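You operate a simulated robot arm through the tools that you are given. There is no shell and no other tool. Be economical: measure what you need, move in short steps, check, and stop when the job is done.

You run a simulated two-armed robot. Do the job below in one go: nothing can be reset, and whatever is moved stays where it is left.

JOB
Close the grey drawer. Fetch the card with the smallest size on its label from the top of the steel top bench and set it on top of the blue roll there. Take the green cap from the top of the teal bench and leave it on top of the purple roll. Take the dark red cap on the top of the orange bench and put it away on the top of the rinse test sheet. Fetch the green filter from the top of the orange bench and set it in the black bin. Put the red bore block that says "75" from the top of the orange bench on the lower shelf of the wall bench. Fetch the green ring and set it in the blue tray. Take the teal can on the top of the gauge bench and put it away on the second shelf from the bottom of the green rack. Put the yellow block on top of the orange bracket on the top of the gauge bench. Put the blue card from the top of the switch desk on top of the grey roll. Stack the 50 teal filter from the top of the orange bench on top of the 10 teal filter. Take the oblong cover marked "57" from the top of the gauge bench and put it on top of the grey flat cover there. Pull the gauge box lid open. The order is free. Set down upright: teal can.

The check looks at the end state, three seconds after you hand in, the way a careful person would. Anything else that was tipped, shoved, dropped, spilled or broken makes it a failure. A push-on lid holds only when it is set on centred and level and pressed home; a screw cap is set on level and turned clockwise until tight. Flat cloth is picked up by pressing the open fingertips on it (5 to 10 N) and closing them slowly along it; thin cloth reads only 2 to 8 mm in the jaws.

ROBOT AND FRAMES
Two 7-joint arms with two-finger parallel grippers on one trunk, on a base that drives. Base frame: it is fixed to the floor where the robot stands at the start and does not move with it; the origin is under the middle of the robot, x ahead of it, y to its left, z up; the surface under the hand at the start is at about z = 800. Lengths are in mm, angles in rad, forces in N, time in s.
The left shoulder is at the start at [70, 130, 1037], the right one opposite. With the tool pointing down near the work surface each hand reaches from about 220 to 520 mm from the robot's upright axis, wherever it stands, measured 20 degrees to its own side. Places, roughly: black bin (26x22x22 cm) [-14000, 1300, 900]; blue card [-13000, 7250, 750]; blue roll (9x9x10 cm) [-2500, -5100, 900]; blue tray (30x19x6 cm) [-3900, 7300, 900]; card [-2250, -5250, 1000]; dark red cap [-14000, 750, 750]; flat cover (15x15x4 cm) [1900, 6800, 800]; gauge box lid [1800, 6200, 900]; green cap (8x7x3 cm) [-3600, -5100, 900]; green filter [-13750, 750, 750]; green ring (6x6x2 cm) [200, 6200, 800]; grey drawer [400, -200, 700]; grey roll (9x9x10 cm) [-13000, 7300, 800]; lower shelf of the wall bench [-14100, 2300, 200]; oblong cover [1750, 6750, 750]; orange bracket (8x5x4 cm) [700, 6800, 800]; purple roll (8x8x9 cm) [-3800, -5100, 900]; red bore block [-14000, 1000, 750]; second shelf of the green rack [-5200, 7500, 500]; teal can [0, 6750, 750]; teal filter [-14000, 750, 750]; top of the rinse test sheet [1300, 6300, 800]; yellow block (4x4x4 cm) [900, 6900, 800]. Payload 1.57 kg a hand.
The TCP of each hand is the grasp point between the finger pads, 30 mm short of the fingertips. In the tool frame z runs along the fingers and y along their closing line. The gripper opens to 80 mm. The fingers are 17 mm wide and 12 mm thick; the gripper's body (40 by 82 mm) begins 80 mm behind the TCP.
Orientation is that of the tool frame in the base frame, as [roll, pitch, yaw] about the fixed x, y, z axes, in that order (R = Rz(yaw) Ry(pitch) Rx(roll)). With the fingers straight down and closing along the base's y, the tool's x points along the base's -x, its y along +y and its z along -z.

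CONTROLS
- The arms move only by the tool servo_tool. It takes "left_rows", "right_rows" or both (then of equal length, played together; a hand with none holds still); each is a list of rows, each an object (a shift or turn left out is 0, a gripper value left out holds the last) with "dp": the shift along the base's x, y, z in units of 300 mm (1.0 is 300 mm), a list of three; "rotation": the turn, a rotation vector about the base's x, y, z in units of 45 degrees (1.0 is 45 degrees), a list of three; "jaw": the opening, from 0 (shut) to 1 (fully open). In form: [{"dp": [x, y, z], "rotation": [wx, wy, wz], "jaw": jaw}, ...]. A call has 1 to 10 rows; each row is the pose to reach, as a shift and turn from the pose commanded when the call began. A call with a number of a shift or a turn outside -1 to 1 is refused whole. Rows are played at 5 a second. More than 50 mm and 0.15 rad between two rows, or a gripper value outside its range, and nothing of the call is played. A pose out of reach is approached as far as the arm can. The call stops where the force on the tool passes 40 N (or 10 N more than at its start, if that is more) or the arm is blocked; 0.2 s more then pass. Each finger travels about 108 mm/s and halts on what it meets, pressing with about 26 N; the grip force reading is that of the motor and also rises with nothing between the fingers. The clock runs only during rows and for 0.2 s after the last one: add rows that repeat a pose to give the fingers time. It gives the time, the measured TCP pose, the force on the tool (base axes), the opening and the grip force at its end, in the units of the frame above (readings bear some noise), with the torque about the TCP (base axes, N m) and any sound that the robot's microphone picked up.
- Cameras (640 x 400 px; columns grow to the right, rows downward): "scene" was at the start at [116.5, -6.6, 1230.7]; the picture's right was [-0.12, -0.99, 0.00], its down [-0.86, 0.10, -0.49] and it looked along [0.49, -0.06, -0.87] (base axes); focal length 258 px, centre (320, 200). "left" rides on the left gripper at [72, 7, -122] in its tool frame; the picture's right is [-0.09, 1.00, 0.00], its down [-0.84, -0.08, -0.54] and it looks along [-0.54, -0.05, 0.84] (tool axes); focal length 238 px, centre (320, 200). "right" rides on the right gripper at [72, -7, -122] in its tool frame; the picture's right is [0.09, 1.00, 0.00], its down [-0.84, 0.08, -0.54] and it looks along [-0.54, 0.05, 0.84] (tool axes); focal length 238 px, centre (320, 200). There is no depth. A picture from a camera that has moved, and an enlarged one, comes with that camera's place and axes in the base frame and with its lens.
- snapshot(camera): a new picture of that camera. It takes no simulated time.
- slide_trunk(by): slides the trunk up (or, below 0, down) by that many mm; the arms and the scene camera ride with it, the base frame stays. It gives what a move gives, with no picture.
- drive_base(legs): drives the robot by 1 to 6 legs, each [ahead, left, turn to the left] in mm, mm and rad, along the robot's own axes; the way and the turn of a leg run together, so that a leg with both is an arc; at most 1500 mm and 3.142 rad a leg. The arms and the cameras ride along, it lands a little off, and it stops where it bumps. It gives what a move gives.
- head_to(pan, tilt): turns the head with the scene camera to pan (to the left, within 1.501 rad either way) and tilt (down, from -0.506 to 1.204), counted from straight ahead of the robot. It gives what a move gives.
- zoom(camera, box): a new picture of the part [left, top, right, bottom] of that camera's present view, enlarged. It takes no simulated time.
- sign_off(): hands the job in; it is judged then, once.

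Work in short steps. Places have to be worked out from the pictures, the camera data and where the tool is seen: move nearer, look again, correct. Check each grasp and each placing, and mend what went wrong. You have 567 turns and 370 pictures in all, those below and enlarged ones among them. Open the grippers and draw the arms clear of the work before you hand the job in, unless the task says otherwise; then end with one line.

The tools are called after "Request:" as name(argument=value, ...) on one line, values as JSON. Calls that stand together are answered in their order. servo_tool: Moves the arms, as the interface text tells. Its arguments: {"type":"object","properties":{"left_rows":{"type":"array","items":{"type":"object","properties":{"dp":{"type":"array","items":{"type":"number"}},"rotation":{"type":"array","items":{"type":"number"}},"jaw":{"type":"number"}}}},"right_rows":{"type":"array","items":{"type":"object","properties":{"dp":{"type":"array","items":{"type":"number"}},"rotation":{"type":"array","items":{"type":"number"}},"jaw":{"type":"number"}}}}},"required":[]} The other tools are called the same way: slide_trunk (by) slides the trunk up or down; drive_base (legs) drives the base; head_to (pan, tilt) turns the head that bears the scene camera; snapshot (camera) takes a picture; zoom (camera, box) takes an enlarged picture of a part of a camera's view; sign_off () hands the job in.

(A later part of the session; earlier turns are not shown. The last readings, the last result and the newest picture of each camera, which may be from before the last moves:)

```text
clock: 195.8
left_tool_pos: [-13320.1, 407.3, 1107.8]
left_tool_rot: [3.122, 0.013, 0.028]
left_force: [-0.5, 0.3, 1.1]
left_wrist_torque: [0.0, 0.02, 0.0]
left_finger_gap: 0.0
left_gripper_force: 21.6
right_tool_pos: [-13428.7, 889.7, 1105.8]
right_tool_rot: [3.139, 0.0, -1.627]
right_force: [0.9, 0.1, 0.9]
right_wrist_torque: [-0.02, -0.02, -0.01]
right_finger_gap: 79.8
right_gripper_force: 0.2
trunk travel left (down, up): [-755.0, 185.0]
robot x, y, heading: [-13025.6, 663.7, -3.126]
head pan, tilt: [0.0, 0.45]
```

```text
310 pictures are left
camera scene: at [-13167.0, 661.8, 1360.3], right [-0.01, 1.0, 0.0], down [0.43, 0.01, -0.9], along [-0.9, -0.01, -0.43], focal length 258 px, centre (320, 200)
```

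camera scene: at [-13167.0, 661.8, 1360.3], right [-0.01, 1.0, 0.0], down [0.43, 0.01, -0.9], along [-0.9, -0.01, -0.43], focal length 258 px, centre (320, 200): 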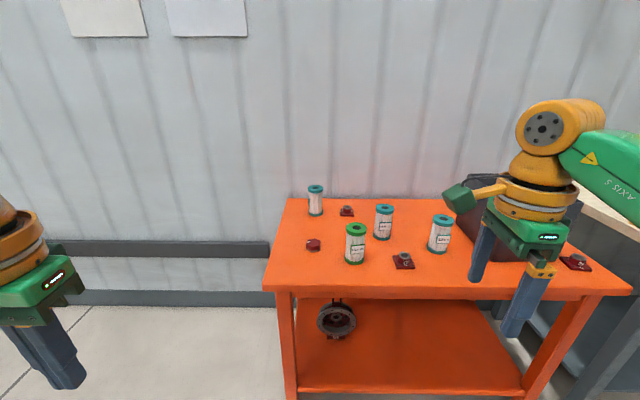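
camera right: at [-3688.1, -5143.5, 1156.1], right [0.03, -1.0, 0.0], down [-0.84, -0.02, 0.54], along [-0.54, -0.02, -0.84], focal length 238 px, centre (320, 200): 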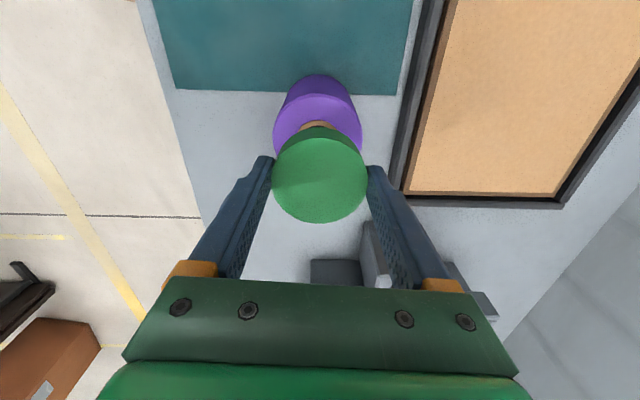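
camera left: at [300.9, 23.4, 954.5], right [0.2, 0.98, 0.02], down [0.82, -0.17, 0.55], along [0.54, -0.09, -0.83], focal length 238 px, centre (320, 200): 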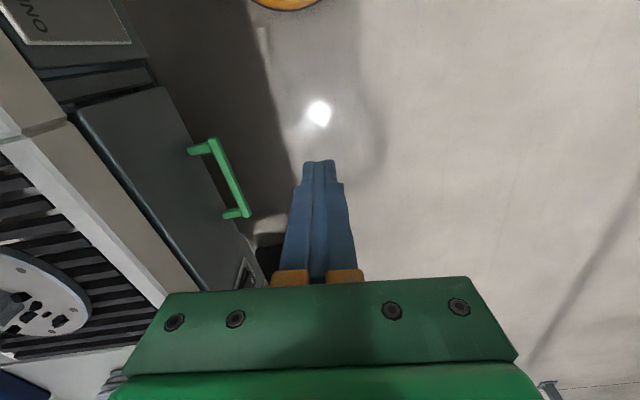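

Request:
zoom(camera="scene", box=[280, 170, 470, 290])

Request:
zoom(camera="scene", box=[450, 160, 640, 290])

```text
3.33 times, centred on (375, 230) of scene
camera zoom: at [-13167.0, 661.8, 1360.3], right [-0.01, 1.0, 0.0], down [0.43, 0.01, -0.9], along [-0.9, -0.01, -0.43], focal length 861 px, centre (137, 100)
```

zoom: 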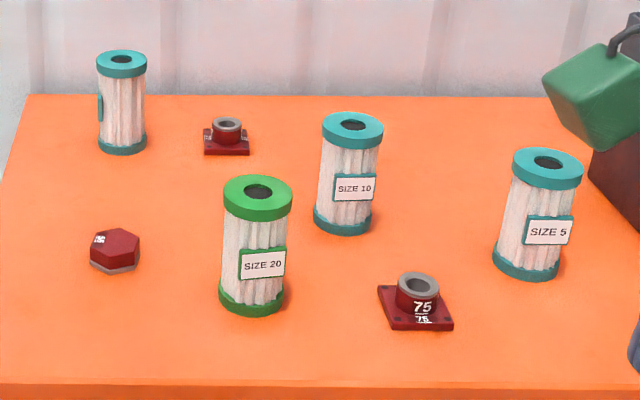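

```text
3.08 times, centred on (545, 225) of scene
camera zoom: at [-13167.0, 661.8, 1360.3], right [-0.01, 1.0, 0.0], down [0.43, 0.01, -0.9], along [-0.9, -0.01, -0.43], focal length 795 px, centre (-372, 123)
```

zoom: 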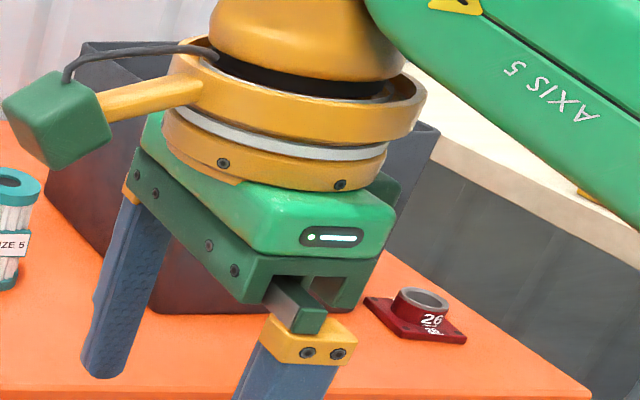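

Labels: 75 block at centre-front, SIZE 10 and SIZE 5 teal, SIZE 20 green; the back-left teal one should be 50, and the hex piece is the dark red cap. Drive in closer.

Request:
drive_base(legs=[[450, 0, -0.015], [80, 0, 0]])

Request:
head_to(pan=-0.1, tilt=0.8)

Request:
snapshot(camera="scene")

Request:
snapshot(camera="right")

Request:
snapshot(camera="left")

```text
clock: 199.2
left_tool_pos: [-13851.3, 409.8, 1109.0]
left_tool_rot: [3.122, 0.015, 0.009]
left_force: [0.0, -0.3, 0.8]
left_wrist_torque: [-0.01, 0.02, 0.02]
left_finger_gap: 0.1
left_gripper_force: 21.9
right_tool_pos: [-13951.1, 895.3, 1107.5]
right_tool_rot: [3.137, 0.0, -1.645]
right_force: [-1.0, 0.1, 0.4]
right_wrist_torque: [-0.01, 0.01, -0.02]
right_finger_gap: 80.1
right_gripper_force: 0.0
trunk travel left (down, up): [-755.0, 185.0]
robot x, y, heading: [-13555.1, 658.7, 3.139]
head pan, tilt: [0.0, 0.45]
```

```text
clock: 200.0
left_tool_pos: [-13855.4, 411.2, 1108.2]
left_tool_rot: [3.121, 0.01, 0.009]
left_force: [-0.1, 0.3, -0.6]
left_wrist_torque: [0.0, -0.01, 0.01]
left_finger_gap: 0.0
left_gripper_force: 20.9
right_tool_pos: [-13956.1, 894.5, 1105.2]
right_tool_rot: [-3.141, -0.001, -1.646]
right_force: [0.3, -0.3, 0.2]
right_wrist_torque: [0.04, -0.01, 0.02]
right_finger_gap: 80.3
right_gripper_force: 0.1
trunk travel left (down, up): [-755.0, 185.0]
robot x, y, heading: [-13556.5, 661.1, 3.133]
head pan, tilt: [-0.099, 0.799]
```

```text
307 pictures are left
camera scene: at [-13687.1, 670.1, 1329.7], right [0.1, 0.99, 0.0], down [0.71, -0.07, -0.7], along [-0.69, 0.07, -0.72], focal length 258 px, centre (320, 200)
```

scene: 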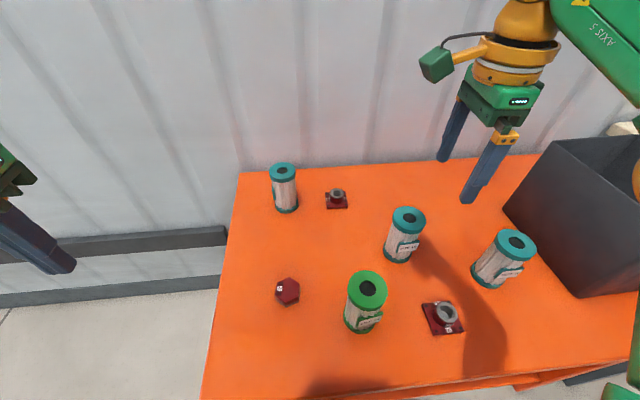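

```text
306 pictures are left
camera right: at [-13955.9, 822.0, 1228.2], right [-1.0, -0.02, 0.0], down [-0.01, 0.84, 0.54], along [-0.01, 0.54, -0.84], focal length 238 px, centre (320, 200)
```

right: 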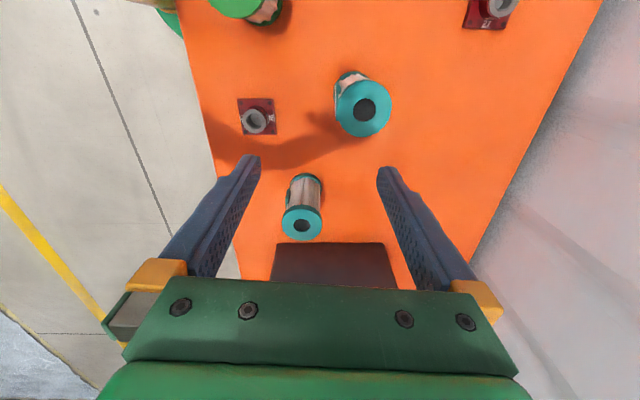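

```text
305 pictures are left
camera left: at [-13782.9, 407.1, 1229.4], right [-0.08, -1.0, 0.02], down [-0.83, 0.08, 0.55], along [-0.55, 0.03, -0.84], focal length 238 px, centre (320, 200)
```

left: 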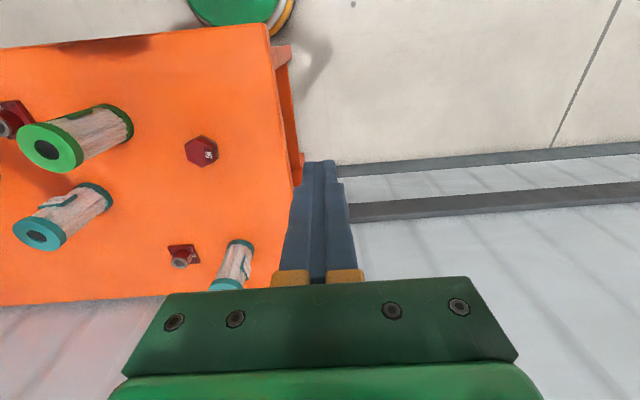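

Triangulated: green filter top [-13868, 763, 931], teal 50 [-14184, 627], size 10 [-14008, 882]; bench z≈800. Take the green filter first: move the right hand over it.

Request:
servo_tool(right_rows=[{"dp": [0.09, -0.13, 0]}, {"dp": [0.18, -0.26, 0]}, {"dp": [0.27, -0.39, 0]}, {"dp": [0.293, -0.44, -0.1]}, {"dp": [0.293, -0.44, -0.25]}, {"dp": [0.293, -0.44, -0.38]}])

Request:
snapshot(camera="right")

Request:
snapshot(camera="scene")

```text
clock: 201.4
left_tool_pos: [-13855.4, 410.8, 1107.6]
left_tool_rot: [3.122, 0.011, 0.008]
left_force: [-0.2, 0.3, -1.0]
left_wrist_torque: [0.01, -0.04, 0.01]
left_finger_gap: 0.0
left_gripper_force: 21.4
right_tool_pos: [-13868.3, 763.9, 991.6]
right_tool_rot: [3.14, -0.002, -1.648]
right_force: [0.5, -0.6, 0.1]
right_wrist_torque: [-0.01, -0.01, 0.0]
right_finger_gap: 79.7
right_gripper_force: 0.1
trunk travel left (down, up): [-755.0, 185.0]
robot x, y, heading: [-13554.5, 661.5, 3.141]
head pan, tilt: [-0.099, 0.799]
```

```text
304 pictures are left
camera right: at [-13868.1, 690.7, 1114.2], right [-1.0, -0.02, 0.0], down [-0.01, 0.84, 0.54], along [-0.01, 0.54, -0.84], focal length 238 px, centre (320, 200)
```

right: 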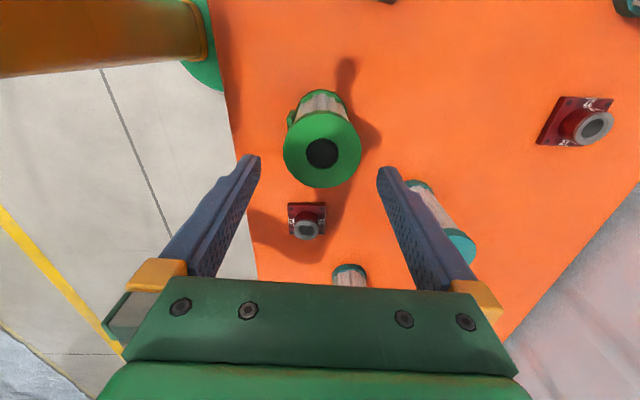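

```text
303 pictures are left
camera scene: at [-13686.3, 670.4, 1329.8], right [0.1, 0.99, 0.0], down [0.71, -0.07, -0.7], along [-0.69, 0.07, -0.72], focal length 258 px, centre (320, 200)
```

scene: 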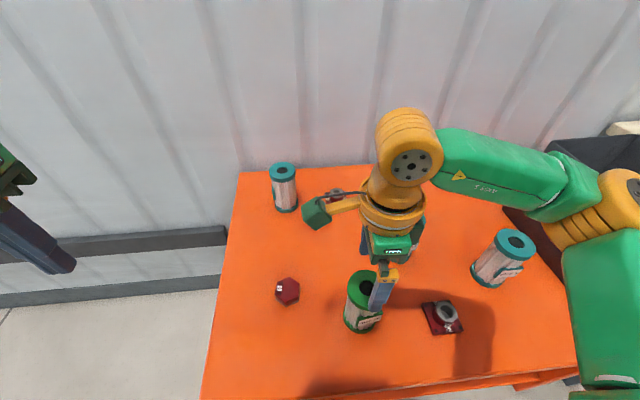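

Centre offset is ~5 mm. Correct, descend to z≈915, close and lift.

Request:
servo_tool(right_rows=[{"dp": [-0.01, -0.017, -0.1]}, {"dp": [-0.01, -0.017, -0.2]}, {"dp": [-0.01, -0.017, -0.255]}, {"dp": [-0.01, -0.017, -0.255], "jaw": 0.6}, {"dp": [-0.01, -0.017, -0.255], "jaw": 0.5}, {"dp": [-0.01, -0.017, -0.255], "jaw": 0.5}, {"dp": [-0.01, -0.017, -0.15], "jaw": 0.5}])

Request:
snapshot(camera="right")

```text
clock: 203.0
left_tool_pos: [-13856.0, 409.6, 1107.9]
left_tool_rot: [3.123, 0.012, 0.008]
left_force: [-0.1, 1.1, -0.1]
left_wrist_torque: [-0.02, 0.02, -0.02]
left_finger_gap: 0.0
left_gripper_force: 21.8
right_tool_pos: [-13870.8, 757.5, 945.9]
right_tool_rot: [3.139, 0.0, -1.646]
right_force: [0.8, -0.4, -1.7]
right_wrist_torque: [-0.02, 0.0, 0.0]
right_finger_gap: 63.4
right_gripper_force: 26.0
trunk travel left (down, up): [-755.0, 185.0]
robot x, y, heading: [-13552.0, 659.8, 3.138]
head pan, tilt: [-0.099, 0.799]
```

```text
302 pictures are left
camera right: at [-13870.0, 685.2, 1069.1], right [-1.0, -0.02, 0.0], down [-0.01, 0.84, 0.54], along [-0.01, 0.54, -0.84], focal length 238 px, centre (320, 200)
```

right: 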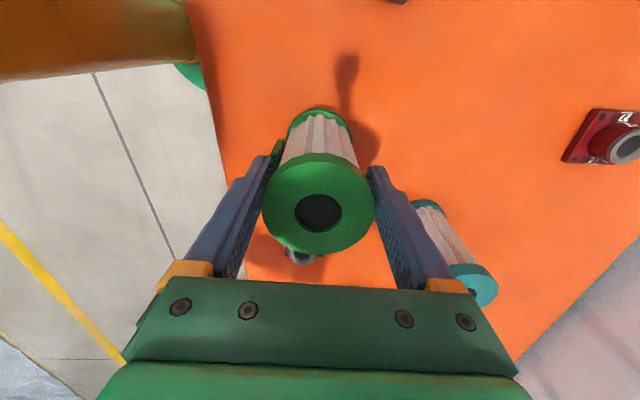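

Held. Lift, raise the trunk, back away slightly and drive right to the bin.

Request:
servo_tool(right_rows=[{"dp": [0, 0, 0.15]}, {"dp": [0, 0, 0.3]}, {"dp": [0, 0, 0.45]}])

Request:
slide_trunk(by=120)

Request:
drive_base(legs=[[0, -430, 0]])

Request:
head_to(pan=-0.3, tilt=0.8)

Request:
snapshot(camera="scene")

Request:
snapshot(camera="right")

```text
clock: 203.8
left_tool_pos: [-13854.2, 409.5, 1108.8]
left_tool_rot: [3.123, 0.012, 0.008]
left_force: [0.8, 0.8, -0.1]
left_wrist_torque: [0.01, 0.01, 0.0]
left_finger_gap: 0.0
left_gripper_force: 21.7
right_tool_pos: [-13869.3, 757.8, 1080.7]
right_tool_rot: [3.14, 0.001, -1.647]
right_force: [0.3, -0.4, -2.1]
right_wrist_torque: [0.01, 0.01, -0.03]
right_finger_gap: 63.4
right_gripper_force: 26.2
trunk travel left (down, up): [-755.0, 185.0]
robot x, y, heading: [-13556.7, 661.5, 3.143]
head pan, tilt: [-0.099, 0.799]
```

```text
clock: 205.3
left_tool_pos: [-13854.9, 409.3, 1228.4]
left_tool_rot: [3.122, 0.012, 0.007]
left_force: [-0.5, -0.1, 0.8]
left_wrist_torque: [0.0, -0.02, 0.02]
left_finger_gap: 0.0
left_gripper_force: 21.2
right_tool_pos: [-13871.4, 758.1, 1200.6]
right_tool_rot: [3.14, -0.002, -1.646]
right_force: [-0.3, 0.9, -2.4]
right_wrist_torque: [-0.02, -0.01, -0.02]
right_finger_gap: 63.4
right_gripper_force: 25.9
trunk travel left (down, up): [-875.0, 65.0]
robot x, y, heading: [-13557.4, 663.1, 3.14]
head pan, tilt: [-0.099, 0.799]
```

```text
clock: 207.9
left_tool_pos: [-13853.7, 838.3, 1227.6]
left_tool_rot: [3.122, 0.012, 0.013]
left_force: [-0.7, -0.3, -0.1]
left_wrist_torque: [0.04, 0.01, -0.01]
left_finger_gap: 0.1
left_gripper_force: 22.0
right_tool_pos: [-13869.5, 1185.5, 1200.8]
right_tool_rot: [3.14, 0.001, -1.644]
right_force: [-0.6, 0.6, -1.3]
right_wrist_torque: [-0.05, 0.01, 0.01]
right_finger_gap: 63.6
right_gripper_force: 25.4
trunk travel left (down, up): [-875.0, 65.0]
robot x, y, heading: [-13555.1, 1089.0, 3.141]
head pan, tilt: [-0.099, 0.799]
```

```text
clock: 208.7
left_tool_pos: [-13853.1, 839.5, 1227.4]
left_tool_rot: [3.123, 0.012, 0.011]
left_force: [-0.6, -0.7, 0.2]
left_wrist_torque: [0.0, 0.05, 0.02]
left_finger_gap: 0.0
left_gripper_force: 20.9
right_tool_pos: [-13870.8, 1187.1, 1200.8]
right_tool_rot: [3.14, 0.0, -1.643]
right_force: [0.0, 0.6, -2.1]
right_wrist_torque: [-0.04, 0.01, 0.0]
right_finger_gap: 63.7
right_gripper_force: 26.1
trunk travel left (down, up): [-875.0, 65.0]
robot x, y, heading: [-13554.7, 1088.8, 3.137]
head pan, tilt: [-0.3, 0.799]
```

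```text
301 pictures are left
camera scene: at [-13682.0, 1115.8, 1449.8], right [0.3, 0.96, 0.0], down [0.69, -0.21, -0.7], along [-0.67, 0.21, -0.72], focal length 258 px, centre (320, 200)
```

scene: 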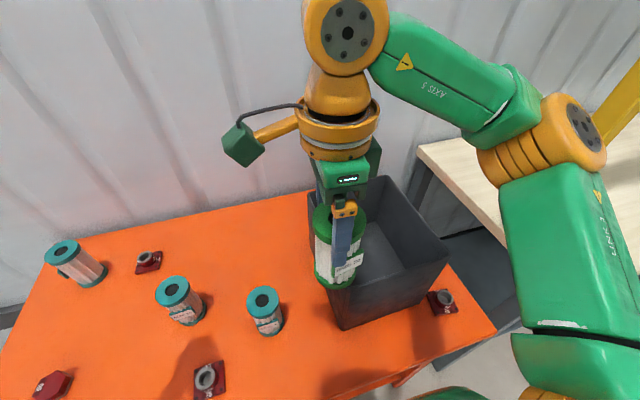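

```text
300 pictures are left
camera right: at [-13869.6, 1114.8, 1323.5], right [-1.0, -0.02, 0.0], down [-0.02, 0.84, 0.54], along [-0.01, 0.54, -0.84], focal length 238 px, centre (320, 200)
```

right: 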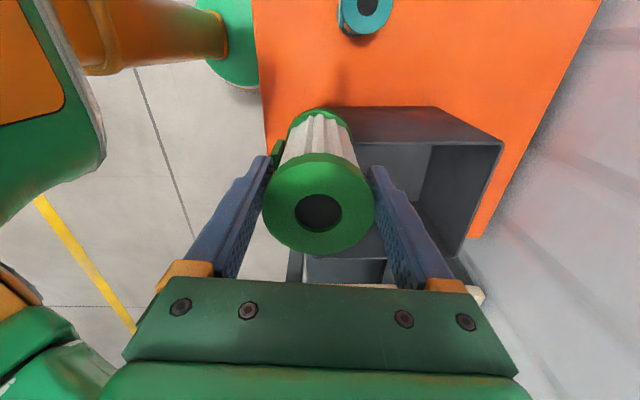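

Bin centre ≈ [-14010, 1300]. Drive forward 60 and move the filter over it.

Request:
drive_base(legs=[[60, 0, 0]])

Request:
servo_tool(right_rows=[{"dp": [-0.06, 0.1, 0]}, {"dp": [-0.12, 0.2, 0]}, {"dp": [-0.2, 0.3, 0]}, {"dp": [-0.267, 0.383, 0]}, {"dp": [-0.267, 0.383, 0]}])

Request:
snapshot(camera="right")

Request:
snapshot(camera="scene")

```text
clock: 209.6
left_tool_pos: [-13877.1, 840.2, 1229.3]
left_tool_rot: [3.122, 0.012, 0.012]
left_force: [-1.3, 0.9, -0.1]
left_wrist_torque: [0.0, 0.02, -0.01]
left_finger_gap: 0.5
left_gripper_force: 21.0
right_tool_pos: [-13894.2, 1188.5, 1200.4]
right_tool_rot: [3.139, 0.0, -1.644]
right_force: [-0.5, 0.4, -1.6]
right_wrist_torque: [0.0, -0.03, -0.01]
right_finger_gap: 63.5
right_gripper_force: 26.2
trunk travel left (down, up): [-875.0, 65.0]
robot x, y, heading: [-13577.8, 1090.9, 3.139]
head pan, tilt: [-0.3, 0.799]
stopped in leg 1: the robot was blocked; the commanded pose is now the measured one
```

```text
clock: 210.8
left_tool_pos: [-13877.4, 839.6, 1226.8]
left_tool_rot: [3.122, 0.012, 0.012]
left_force: [1.2, 0.2, 0.4]
left_wrist_torque: [-0.01, -0.03, -0.02]
left_finger_gap: 0.1
left_gripper_force: 21.3
right_tool_pos: [-13975.6, 1301.9, 1199.1]
right_tool_rot: [3.138, 0.001, -1.646]
right_force: [0.5, 0.0, -2.5]
right_wrist_torque: [-0.02, 0.01, -0.02]
right_finger_gap: 63.3
right_gripper_force: 26.3
trunk travel left (down, up): [-875.0, 65.0]
robot x, y, heading: [-13577.6, 1092.6, 3.137]
head pan, tilt: [-0.3, 0.799]
```

```text
299 pictures are left
camera right: at [-13974.0, 1229.8, 1323.9], right [-1.0, -0.02, 0.0], down [-0.02, 0.84, 0.54], along [-0.01, 0.54, -0.84], focal length 238 px, centre (320, 200)
```

right: 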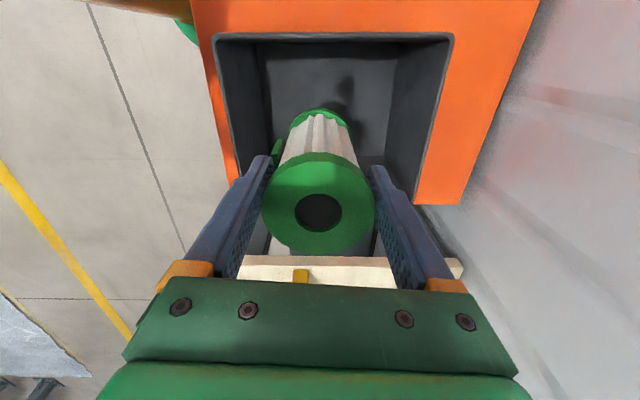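

```text
298 pictures are left
camera scene: at [-13706.3, 1116.3, 1449.8], right [0.3, 0.95, 0.0], down [0.68, -0.21, -0.7], along [-0.67, 0.21, -0.72], focal length 258 px, centre (320, 200)
```

scene: 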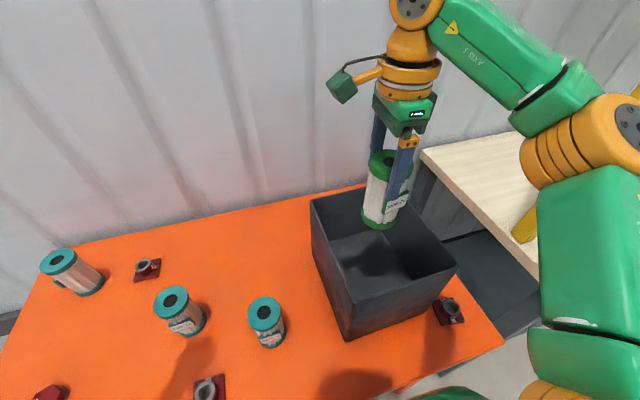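

The base touched the bench's lower shelf (stopped gently). Filter is above the bin (centre ≈[-13991, 1325]); adjust and lower into it.

Request:
servo_tool(right_rows=[{"dp": [-0.04, 0.067, -0.1]}, {"dp": [-0.04, 0.067, -0.25]}, {"dp": [-0.04, 0.067, -0.4]}, {"dp": [-0.04, 0.067, -0.55]}, {"dp": [-0.04, 0.067, -0.7]}, {"dp": [-0.04, 0.067, -0.82]}, {"dp": [-0.04, 0.067, -0.88]}])

Request:
snapshot(camera="scene")

Request:
snapshot(camera="right")

```text
clock: 212.4
left_tool_pos: [-13872.3, 837.2, 1228.5]
left_tool_rot: [3.125, 0.017, 0.012]
left_force: [0.3, -0.3, -1.2]
left_wrist_torque: [-0.01, 0.01, 0.01]
left_finger_gap: 0.1
left_gripper_force: 21.4
right_tool_pos: [-13983.4, 1318.8, 939.2]
right_tool_rot: [3.132, 0.002, -1.644]
right_force: [-1.6, 0.4, 23.4]
right_wrist_torque: [-0.04, -0.56, -0.06]
right_finger_gap: 63.1
right_gripper_force: 26.2
trunk travel left (down, up): [-875.0, 65.0]
robot x, y, heading: [-13577.6, 1090.5, 3.135]
head pan, tilt: [-0.3, 0.799]
```

```text
297 pictures are left
camera scene: at [-13700.0, 1111.5, 1451.0], right [0.3, 0.95, 0.0], down [0.68, -0.21, -0.7], along [-0.67, 0.21, -0.71], focal length 258 px, centre (320, 200)
```

scene: 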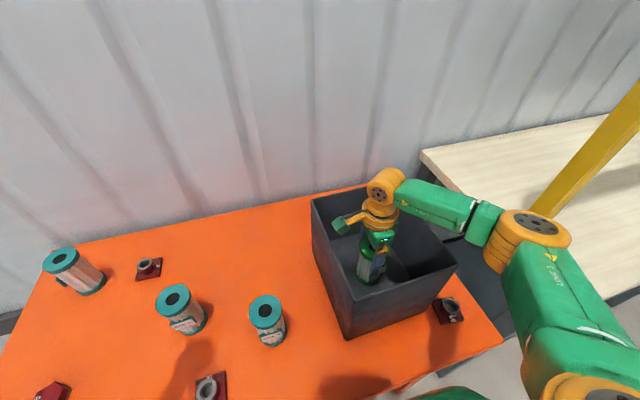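

```text
296 pictures are left
camera right: at [-13982.0, 1246.3, 1062.4], right [-1.0, -0.02, 0.01], down [-0.01, 0.84, 0.54], along [-0.02, 0.54, -0.84], focal length 238 px, centre (320, 200)
```

right: 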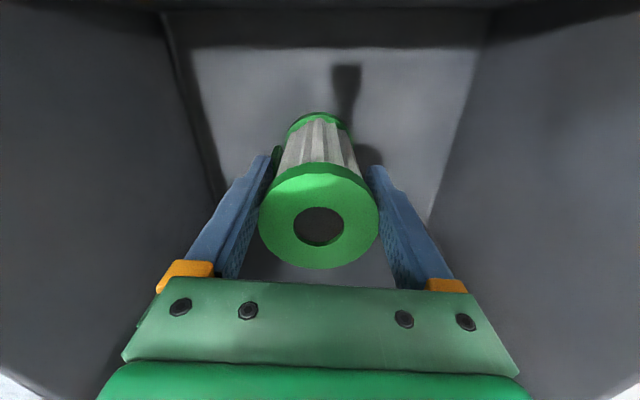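

Bottom is on the bin floor. Release and rise.

Request:
servo_tool(right_rows=[{"dp": [0, 0, 0.01]}, {"dp": [0, 0, 0.01], "jaw": 1}, {"dp": [0, 0, 0.01], "jaw": 1}, {"dp": [0, 0, 0.15]}, {"dp": [0, 0, 0.3]}, {"dp": [0, 0, 0.45]}, {"dp": [0, 0, 0.6]}, {"dp": [0, 0, 0.75]}, {"dp": [0, 0, 0.85]}])

Request:
snapshot(camera="scene")

Request:
snapshot(camera="right")

```text
clock: 214.4
left_tool_pos: [-13878.1, 839.7, 1227.3]
left_tool_rot: [3.124, 0.011, 0.013]
left_force: [0.5, -0.3, -0.9]
left_wrist_torque: [0.0, 0.02, 0.02]
left_finger_gap: 0.1
left_gripper_force: 21.2
right_tool_pos: [-13985.5, 1321.9, 1191.6]
right_tool_rot: [3.139, 0.0, -1.642]
right_force: [0.0, 0.2, -0.2]
right_wrist_torque: [0.02, -0.01, 0.0]
right_finger_gap: 80.0
right_gripper_force: 0.1
trunk travel left (down, up): [-875.0, 65.0]
robot x, y, heading: [-13579.0, 1092.1, 3.143]
head pan, tilt: [-0.3, 0.799]
```

```text
295 pictures are left
camera scene: at [-13705.6, 1115.2, 1449.9], right [0.3, 0.95, 0.0], down [0.68, -0.21, -0.7], along [-0.67, 0.21, -0.72], focal length 258 px, centre (320, 200)
```

scene: 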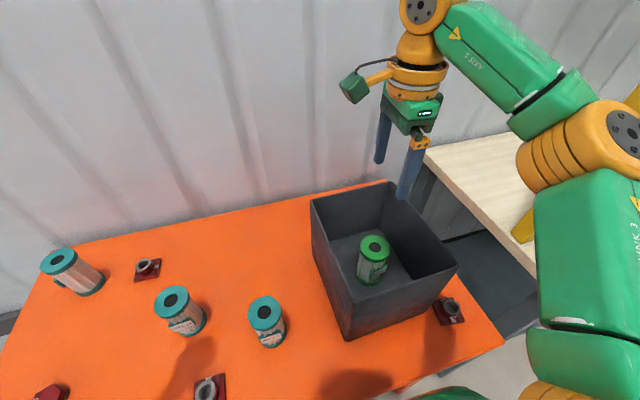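

```text
294 pictures are left
camera right: at [-13984.7, 1249.0, 1316.3], right [-1.0, -0.02, 0.0], down [-0.02, 0.84, 0.54], along [-0.01, 0.54, -0.84], focal length 238 px, centre (320, 200)
```

right: 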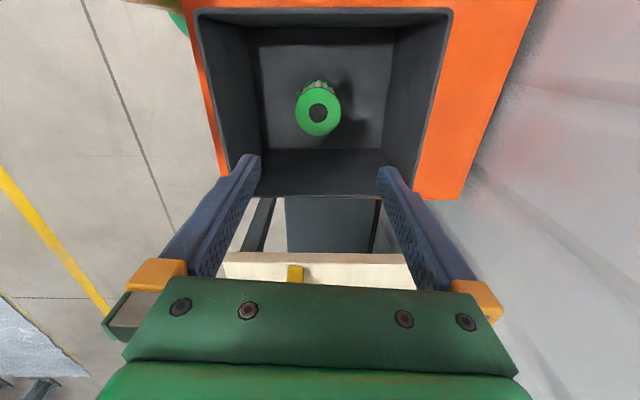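

Green filter stands in the bin. Next the "75" block with the left hand: open and move above it (~[-13853, 939]).

Request:
servo_tool(left_rows=[{"dp": [0.03, 0.12, 0], "jaw": 1}, {"dp": [0.06, 0.25, 0]}, {"dp": [0.083, 0.33, -0.1]}, {"dp": [0.083, 0.33, -0.25]}, {"dp": [0.083, 0.33, -0.4]}, {"dp": [0.083, 0.33, -0.55]}, {"dp": [0.083, 0.33, -0.7]}])

Request:
snapshot(camera="left")

```text
clock: 216.0
left_tool_pos: [-13854.3, 939.4, 1016.3]
left_tool_rot: [3.122, 0.011, 0.012]
left_force: [-0.2, 0.2, 0.0]
left_wrist_torque: [-0.03, 0.0, 0.02]
left_finger_gap: 79.8
left_gripper_force: 0.1
right_tool_pos: [-13985.8, 1320.8, 1192.2]
right_tool_rot: [3.142, 0.0, -1.644]
right_force: [0.0, -0.6, -0.2]
right_wrist_torque: [-0.01, 0.03, 0.01]
right_finger_gap: 79.8
right_gripper_force: 0.0
trunk travel left (down, up): [-875.0, 65.0]
robot x, y, heading: [-13579.2, 1090.2, 3.138]
head pan, tilt: [-0.3, 0.799]
```

```text
293 pictures are left
camera left: at [-13780.0, 937.1, 1138.0], right [-0.08, -1.0, 0.02], down [-0.83, 0.08, 0.55], along [-0.55, 0.03, -0.83], focal length 238 px, centre (320, 200)
```

left: 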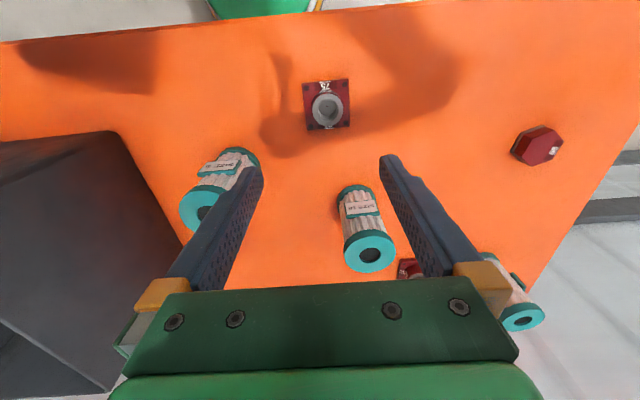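

Request:
servo_tool(left_rows=[{"dp": [0.02, -0.033, -0.15]}, {"dp": [0.02, -0.033, -0.3]}, {"dp": [0.02, -0.033, -0.42]}])

Request:
snapshot(camera="left")

```text
clock: 216.8
left_tool_pos: [-13847.9, 928.9, 892.1]
left_tool_rot: [3.121, 0.01, 0.012]
left_force: [-0.5, 0.7, -0.8]
left_wrist_torque: [0.01, 0.03, -0.01]
left_finger_gap: 79.9
left_gripper_force: 0.0
right_tool_pos: [-13986.4, 1322.1, 1192.3]
right_tool_rot: [3.141, -0.001, -1.644]
right_force: [0.1, 1.0, -0.2]
right_wrist_torque: [0.01, 0.02, 0.02]
right_finger_gap: 79.8
right_gripper_force: 0.1
trunk travel left (down, up): [-875.0, 65.0]
robot x, y, heading: [-13580.3, 1089.5, 3.137]
head pan, tilt: [-0.3, 0.799]
```

```text
292 pictures are left
camera left: at [-13773.0, 926.0, 1013.4], right [-0.08, -1.0, 0.02], down [-0.83, 0.08, 0.55], along [-0.55, 0.03, -0.84], focal length 238 px, centre (320, 200)
```

left: 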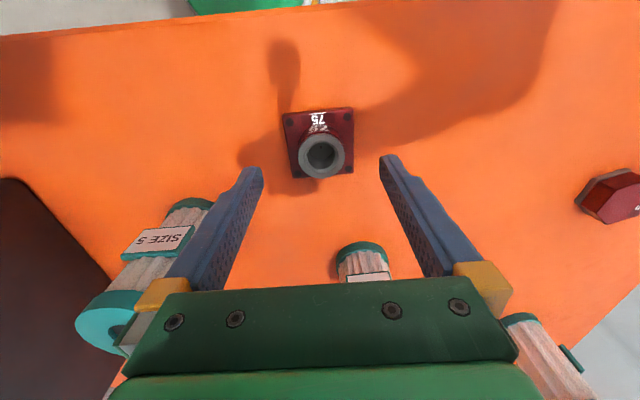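

Centred. Descend to z≈846, close on the collar and lift slightly.

Request:
servo_tool(left_rows=[{"dp": [0, -0.004, -0.08]}, {"dp": [0, -0.004, -0.145]}, {"dp": [0, -0.004, -0.155]}, {"dp": [0, -0.004, -0.155], "jaw": 0.6}, {"dp": [0, -0.004, -0.155], "jaw": 0.2}, {"dp": [0, -0.004, -0.155], "jaw": 0.2}, {"dp": [0, -0.004, -0.155], "jaw": 0.2}, {"dp": [0, -0.004, -0.05], "jaw": 0.2}])

Request:
snapshot(camera="left")

```text
clock: 218.6
left_tool_pos: [-13846.5, 927.3, 878.0]
left_tool_rot: [3.121, 0.012, 0.011]
left_force: [-0.4, 0.5, -2.7]
left_wrist_torque: [0.02, -0.01, 0.02]
left_finger_gap: 39.5
left_gripper_force: 26.1
right_tool_pos: [-13986.4, 1321.8, 1192.1]
right_tool_rot: [3.139, 0.0, -1.644]
right_force: [-0.5, 0.2, -0.4]
right_wrist_torque: [0.01, -0.01, -0.02]
right_finger_gap: 80.0
right_gripper_force: 0.0
trunk travel left (down, up): [-875.0, 65.0]
robot x, y, heading: [-13582.6, 1090.5, 3.14]
head pan, tilt: [-0.3, 0.799]
```

```text
291 pictures are left
camera left: at [-13773.6, 924.5, 999.0], right [-0.08, -1.0, 0.02], down [-0.83, 0.08, 0.55], along [-0.55, 0.03, -0.83], focal length 238 px, centre (320, 200)
```

left: 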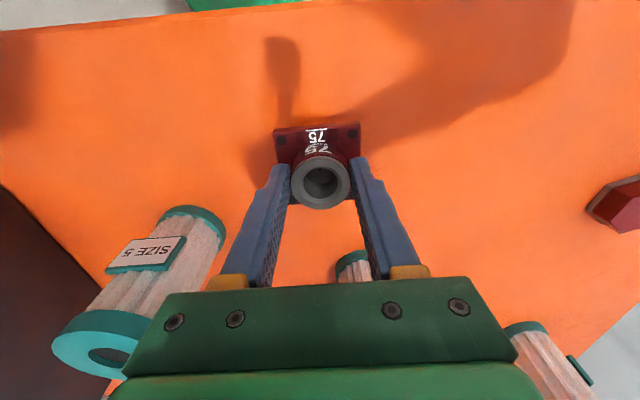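

Held (39.5 mm). Lift high, back off, and drive over to the wall bench.

Request:
servo_tool(left_rows=[{"dp": [0, 0, 0.16]}, {"dp": [0, 0, 0.32]}, {"dp": [0, 0, 0.48]}, {"dp": [0, 0, 0.64]}, {"dp": [0, 0, 0.8]}])

Request:
drive_base(legs=[[-700, 0, 0], [0, -1200, 0]])

Request:
head_to(pan=0, tilt=0.5)

Request:
snapshot(camera="scene")

```text
clock: 219.8
left_tool_pos: [-13846.7, 928.6, 1116.4]
left_tool_rot: [3.12, 0.011, 0.011]
left_force: [0.4, 0.0, -2.5]
left_wrist_torque: [-0.03, -0.01, -0.01]
left_finger_gap: 39.7
left_gripper_force: 25.8
right_tool_pos: [-13986.9, 1322.2, 1192.5]
right_tool_rot: [3.139, -0.001, -1.643]
right_force: [0.4, -0.3, 0.1]
right_wrist_torque: [-0.01, 0.02, 0.03]
right_finger_gap: 80.0
right_gripper_force: 0.0
trunk travel left (down, up): [-875.0, 65.0]
robot x, y, heading: [-13580.3, 1094.1, 3.139]
head pan, tilt: [-0.3, 0.799]
```

```text
clock: 229.3
left_tool_pos: [-13151.9, 2137.2, 1117.5]
left_tool_rot: [3.121, 0.01, 0.01]
left_force: [0.4, 0.3, -2.7]
left_wrist_torque: [-0.03, 0.0, 0.01]
left_finger_gap: 39.5
left_gripper_force: 26.0
right_tool_pos: [-13290.3, 2530.7, 1192.6]
right_tool_rot: [3.141, -0.001, -1.645]
right_force: [0.3, -0.4, 0.4]
right_wrist_torque: [0.03, 0.03, 0.03]
right_finger_gap: 79.9
right_gripper_force: 0.1
trunk travel left (down, up): [-875.0, 65.0]
robot x, y, heading: [-12882.3, 2296.5, 3.135]
head pan, tilt: [-0.3, 0.799]
```

```text
clock: 230.2
left_tool_pos: [-13152.3, 2138.2, 1117.3]
left_tool_rot: [3.124, 0.01, 0.011]
left_force: [0.3, -0.1, -2.1]
left_wrist_torque: [0.01, -0.02, -0.03]
left_finger_gap: 39.3
left_gripper_force: 26.2
right_tool_pos: [-13289.7, 2530.7, 1191.4]
right_tool_rot: [3.14, -0.001, -1.644]
right_force: [0.0, 0.7, 0.2]
right_wrist_torque: [0.01, 0.0, 0.0]
right_finger_gap: 79.6
right_gripper_force: 0.1
trunk travel left (down, up): [-875.0, 65.0]
robot x, y, heading: [-12882.9, 2300.4, 3.132]
head pan, tilt: [0.0, 0.499]
```

```text
290 pictures are left
camera scene: at [-13024.5, 2300.7, 1475.6], right [0.0, 1.0, 0.0], down [0.48, 0.0, -0.88], along [-0.88, 0.0, -0.48], focal length 258 px, centre (320, 200)
```

scene: 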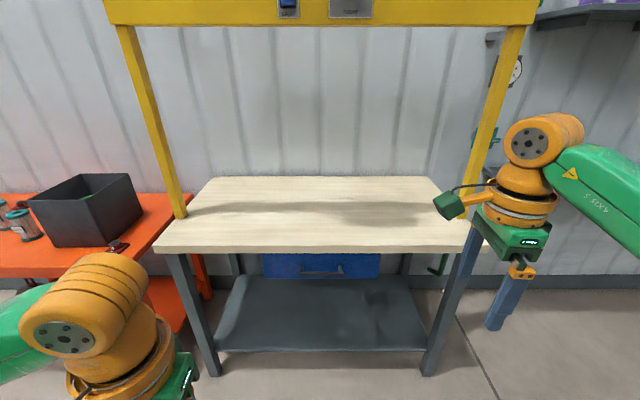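

The lower shelf is empty, front edge x≈-13790, z≈210. Retract the right hand, lower the trunk so the left arm works beneath the bench top.

Request:
servo_tool(right_rows=[{"dp": [0.15, 0, 0], "jaw": 0}, {"dp": [0.3, 0, 0]}, {"dp": [0.45, 0, 0]}, {"dp": [0.56, 0, 0]}])

Request:
slide_trunk(by=-400)

Request:
snapshot(camera="scene")

```text
clock: 231.2
left_tool_pos: [-13152.1, 2138.2, 1117.2]
left_tool_rot: [3.122, 0.012, 0.01]
left_force: [0.6, -0.6, -2.7]
left_wrist_torque: [-0.01, -0.01, -0.04]
left_finger_gap: 39.5
left_gripper_force: 26.1
right_tool_pos: [-13120.3, 2530.8, 1191.6]
right_tool_rot: [3.141, -0.001, -1.645]
right_force: [-0.2, 0.2, -0.3]
right_wrist_torque: [-0.01, 0.0, 0.03]
right_finger_gap: 0.0
right_gripper_force: 21.4
trunk travel left (down, up): [-875.0, 65.0]
robot x, y, heading: [-12882.6, 2299.8, 3.136]
head pan, tilt: [0.0, 0.499]
```

```text
clock: 235.0
left_tool_pos: [-13152.1, 2136.7, 717.7]
left_tool_rot: [3.122, 0.011, 0.01]
left_force: [-0.1, 0.6, -3.0]
left_wrist_torque: [-0.02, -0.02, 0.02]
left_finger_gap: 39.5
left_gripper_force: 26.1
right_tool_pos: [-13122.1, 2529.8, 790.3]
right_tool_rot: [3.141, -0.001, -1.644]
right_force: [0.1, 0.1, 0.0]
right_wrist_torque: [-0.02, 0.06, 0.01]
right_finger_gap: 0.0
right_gripper_force: 20.6
trunk travel left (down, up): [-475.0, 465.0]
robot x, y, heading: [-12886.3, 2298.3, 3.138]
head pan, tilt: [0.0, 0.499]
```

```text
289 pictures are left
camera scene: at [-13024.3, 2300.7, 1075.7], right [0.0, 1.0, 0.0], down [0.48, 0.0, -0.88], along [-0.88, 0.0, -0.48], focal length 258 px, centre (320, 200)
```

scene: 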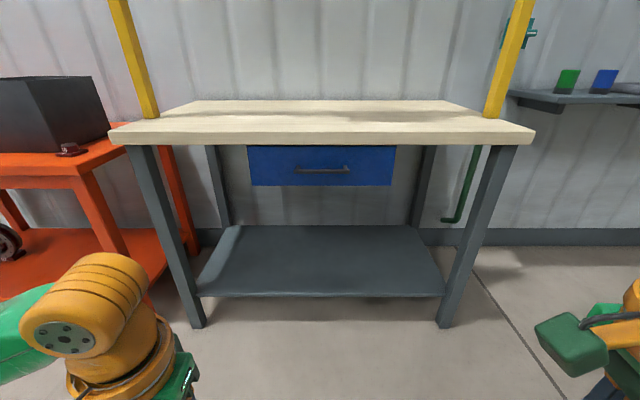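

Shelf z≈195; drawer hangs at y 2058–2547, so I'll use the space right of it (y≈2650). Lower further, shift right, then approach.

Request:
slide_trunk(by=-350)

Request:
drive_base(legs=[[0, -460, 0], [450, 0, 0]])

Request:
snapshot(camera="scene")

Request:
snapshot(camera="left")

```text
clock: 238.4
left_tool_pos: [-13152.1, 2138.3, 367.4]
left_tool_rot: [3.122, 0.012, 0.009]
left_force: [-0.2, 0.2, -3.7]
left_wrist_torque: [0.04, 0.01, -0.02]
left_finger_gap: 39.5
left_gripper_force: 25.8
right_tool_pos: [-13121.1, 2530.3, 442.1]
right_tool_rot: [3.14, 0.0, -1.647]
right_force: [-1.1, -0.6, 0.7]
right_wrist_torque: [0.02, 0.02, 0.04]
right_finger_gap: 0.0
right_gripper_force: 21.1
trunk travel left (down, up): [-125.0, 815.0]
robot x, y, heading: [-12880.3, 2299.4, 3.139]
head pan, tilt: [0.0, 0.499]
```

```text
clock: 243.5
left_tool_pos: [-13602.2, 2602.8, 368.0]
left_tool_rot: [3.121, 0.011, 0.006]
left_force: [0.2, 0.9, -2.6]
left_wrist_torque: [0.02, -0.01, -0.02]
left_finger_gap: 39.7
left_gripper_force: 26.0
right_tool_pos: [-13569.7, 2995.6, 440.9]
right_tool_rot: [3.139, 0.0, -1.649]
right_force: [0.5, 0.0, -1.0]
right_wrist_torque: [0.03, 0.0, 0.01]
right_finger_gap: 0.0
right_gripper_force: 21.1
trunk travel left (down, up): [-125.0, 815.0]
robot x, y, heading: [-13334.7, 2766.7, 3.139]
head pan, tilt: [0.0, 0.499]
```

```text
288 pictures are left
camera scene: at [-13473.7, 2765.4, 725.7], right [0.01, 1.0, 0.0], down [0.48, 0.0, -0.88], along [-0.88, 0.01, -0.48], focal length 258 px, centre (320, 200)
```

scene: 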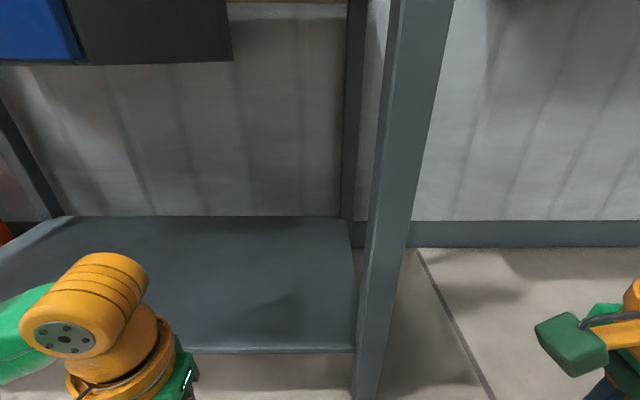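

```text
287 pictures are left
camera left: at [-13528.5, 2599.3, 488.4], right [-0.08, -1.0, 0.02], down [-0.83, 0.08, 0.55], along [-0.55, 0.03, -0.84], focal length 238 px, centre (320, 200)
```

left: 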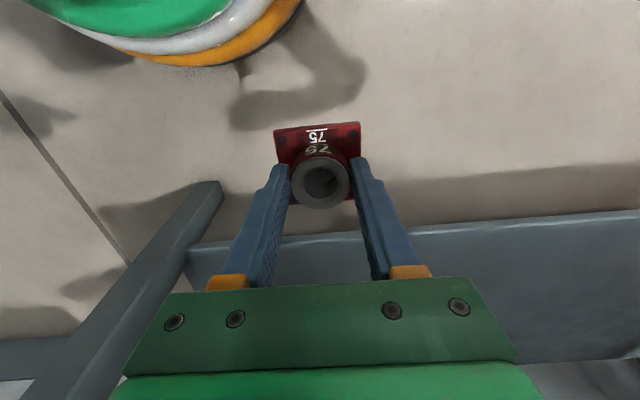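

Shelf edge x≈-13774. Drive 190 ahead (clear of the shelf), then extend and lower the block.

Request:
drive_base(legs=[[190, 0, 0]])

Request:
servo_tool(left_rows=[{"dp": [-0.1, 0, 0]}, {"dp": [-0.2, 0, 0]}, {"dp": [-0.2, 0, -0.12]}, {"dp": [-0.2, 0, -0.25]}])

Request:
snapshot(camera="scene")

Request:
snapshot(camera="left")

```text
clock: 245.1
left_tool_pos: [-13794.5, 2602.7, 367.3]
left_tool_rot: [3.124, 0.011, 0.008]
left_force: [0.9, -0.5, -3.2]
left_wrist_torque: [0.0, 0.0, 0.01]
left_finger_gap: 39.5
left_gripper_force: 26.4
right_tool_pos: [-13761.8, 2997.3, 441.0]
right_tool_rot: [3.139, -0.001, -1.649]
right_force: [-0.5, -1.2, 0.6]
right_wrist_torque: [0.01, 0.0, 0.0]
right_finger_gap: 0.0
right_gripper_force: 21.5
trunk travel left (down, up): [-125.0, 815.0]
robot x, y, heading: [-13525.1, 2765.5, 3.134]
head pan, tilt: [0.0, 0.499]
```

```text
clock: 246.1
left_tool_pos: [-13853.4, 2603.7, 291.7]
left_tool_rot: [3.122, 0.01, 0.007]
left_force: [-0.8, -0.5, -2.6]
left_wrist_torque: [0.02, -0.02, -0.02]
left_finger_gap: 39.6
left_gripper_force: 25.9
right_tool_pos: [-13762.8, 2997.6, 441.1]
right_tool_rot: [3.14, 0.0, -1.649]
right_force: [-0.4, 0.1, 0.5]
right_wrist_torque: [0.02, 0.02, 0.03]
right_finger_gap: 0.1
right_gripper_force: 21.3
trunk travel left (down, up): [-125.0, 815.0]
robot x, y, heading: [-13524.4, 2763.7, 3.13]
head pan, tilt: [0.0, 0.499]
```

```text
286 pictures are left
camera scene: at [-13665.5, 2766.7, 725.7], right [0.01, 1.0, 0.0], down [0.48, 0.0, -0.88], along [-0.88, 0.01, -0.48], focal length 258 px, centre (320, 200)
```

scene: 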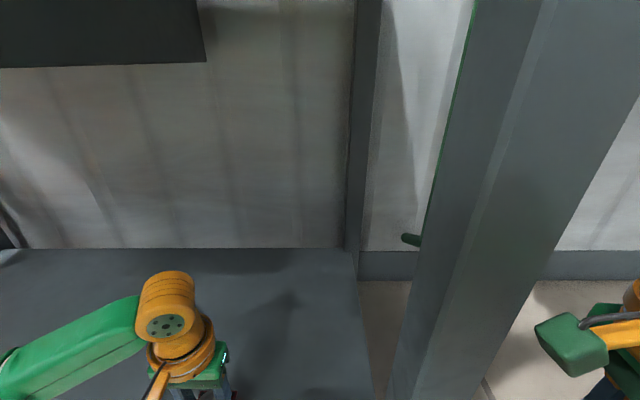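

```text
285 pictures are left
camera left: at [-13780.8, 2600.6, 412.6], right [-0.09, -1.0, 0.02], down [-0.83, 0.08, 0.55], along [-0.55, 0.03, -0.84], focal length 238 px, centre (320, 200)
```

left: 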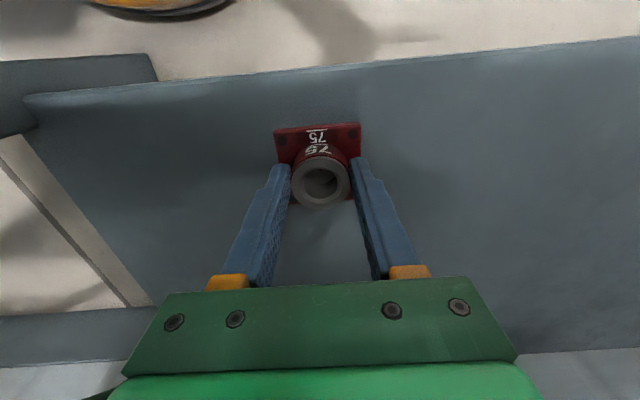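

The block is above the shelf. Lower to contact.

Request:
servo_tool(left_rows=[{"dp": [-0.07, 0, -0.06]}, {"dp": [-0.07, 0, -0.11]}, {"dp": [-0.07, 0, -0.13]}, {"dp": [-0.07, 0, -0.15]}, {"dp": [-0.07, 0, -0.165]}, {"dp": [-0.07, 0, -0.18]}])

Request:
snapshot(camera="left")

```text
clock: 247.4
left_tool_pos: [-13874.1, 2605.0, 240.2]
left_tool_rot: [3.123, 0.019, 0.008]
left_force: [-0.3, -4.7, 26.1]
left_wrist_torque: [0.57, -0.07, 0.02]
left_finger_gap: 40.0
left_gripper_force: 25.9
right_tool_pos: [-13761.3, 2996.8, 442.1]
right_tool_rot: [3.137, -0.002, -1.65]
right_force: [-0.1, -0.3, -0.4]
right_wrist_torque: [0.0, 0.0, 0.02]
right_finger_gap: 0.0
right_gripper_force: 21.3
trunk travel left (down, up): [-125.0, 815.0]
robot x, y, heading: [-13522.4, 2764.7, 3.133]
head pan, tilt: [0.0, 0.499]
```

```text
284 pictures are left
camera left: at [-13800.6, 2601.1, 361.5], right [-0.08, -1.0, 0.02], down [-0.83, 0.08, 0.56], along [-0.56, 0.03, -0.83], focal length 238 px, centre (320, 200)
```

left: 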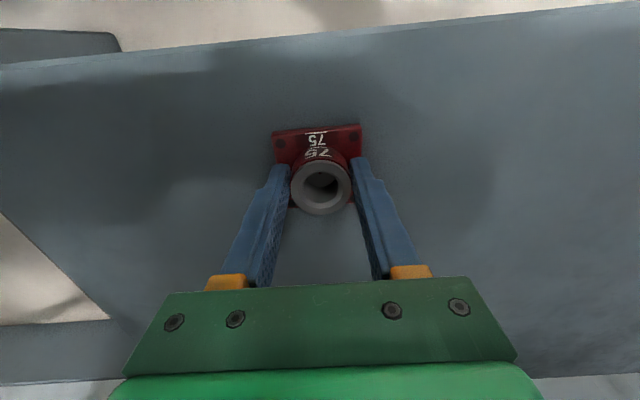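

On the shelf. Release, rise, and pull out toward the robot.

Request:
servo_tool(left_rows=[{"dp": [0, 0, 0.01]}, {"dp": [0, 0, 0.01], "jaw": 1}, {"dp": [0, 0, 0.01], "jaw": 1}, {"dp": [0, 0, 0.15]}, {"dp": [0, 0, 0.3]}, {"dp": [0, 0, 0.42]}])

Request:
snapshot(camera="left")

```text
clock: 248.8
left_tool_pos: [-13874.6, 2603.6, 363.0]
left_tool_rot: [3.123, 0.013, 0.007]
left_force: [0.5, 1.0, -0.5]
left_wrist_torque: [0.03, -0.01, -0.02]
left_finger_gap: 80.1
left_gripper_force: 0.1
right_tool_pos: [-13761.8, 2997.3, 442.7]
right_tool_rot: [3.139, -0.002, -1.649]
right_force: [-0.3, 0.0, 0.1]
right_wrist_torque: [0.0, 0.0, 0.02]
right_finger_gap: 0.2
right_gripper_force: 21.2
trunk travel left (down, up): [-125.0, 815.0]
robot x, y, heading: [-13524.4, 2762.5, 3.136]
head pan, tilt: [0.0, 0.499]
```

```text
283 pictures are left
camera left: at [-13802.0, 2600.6, 484.9], right [-0.09, -1.0, 0.02], down [-0.83, 0.08, 0.55], along [-0.55, 0.03, -0.83], focal length 238 px, centre (320, 200)
```

left: 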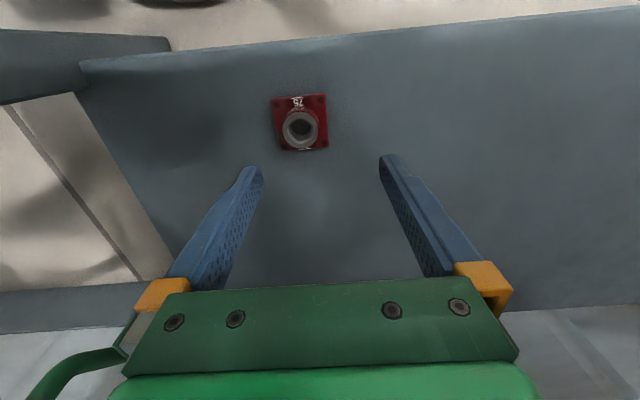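

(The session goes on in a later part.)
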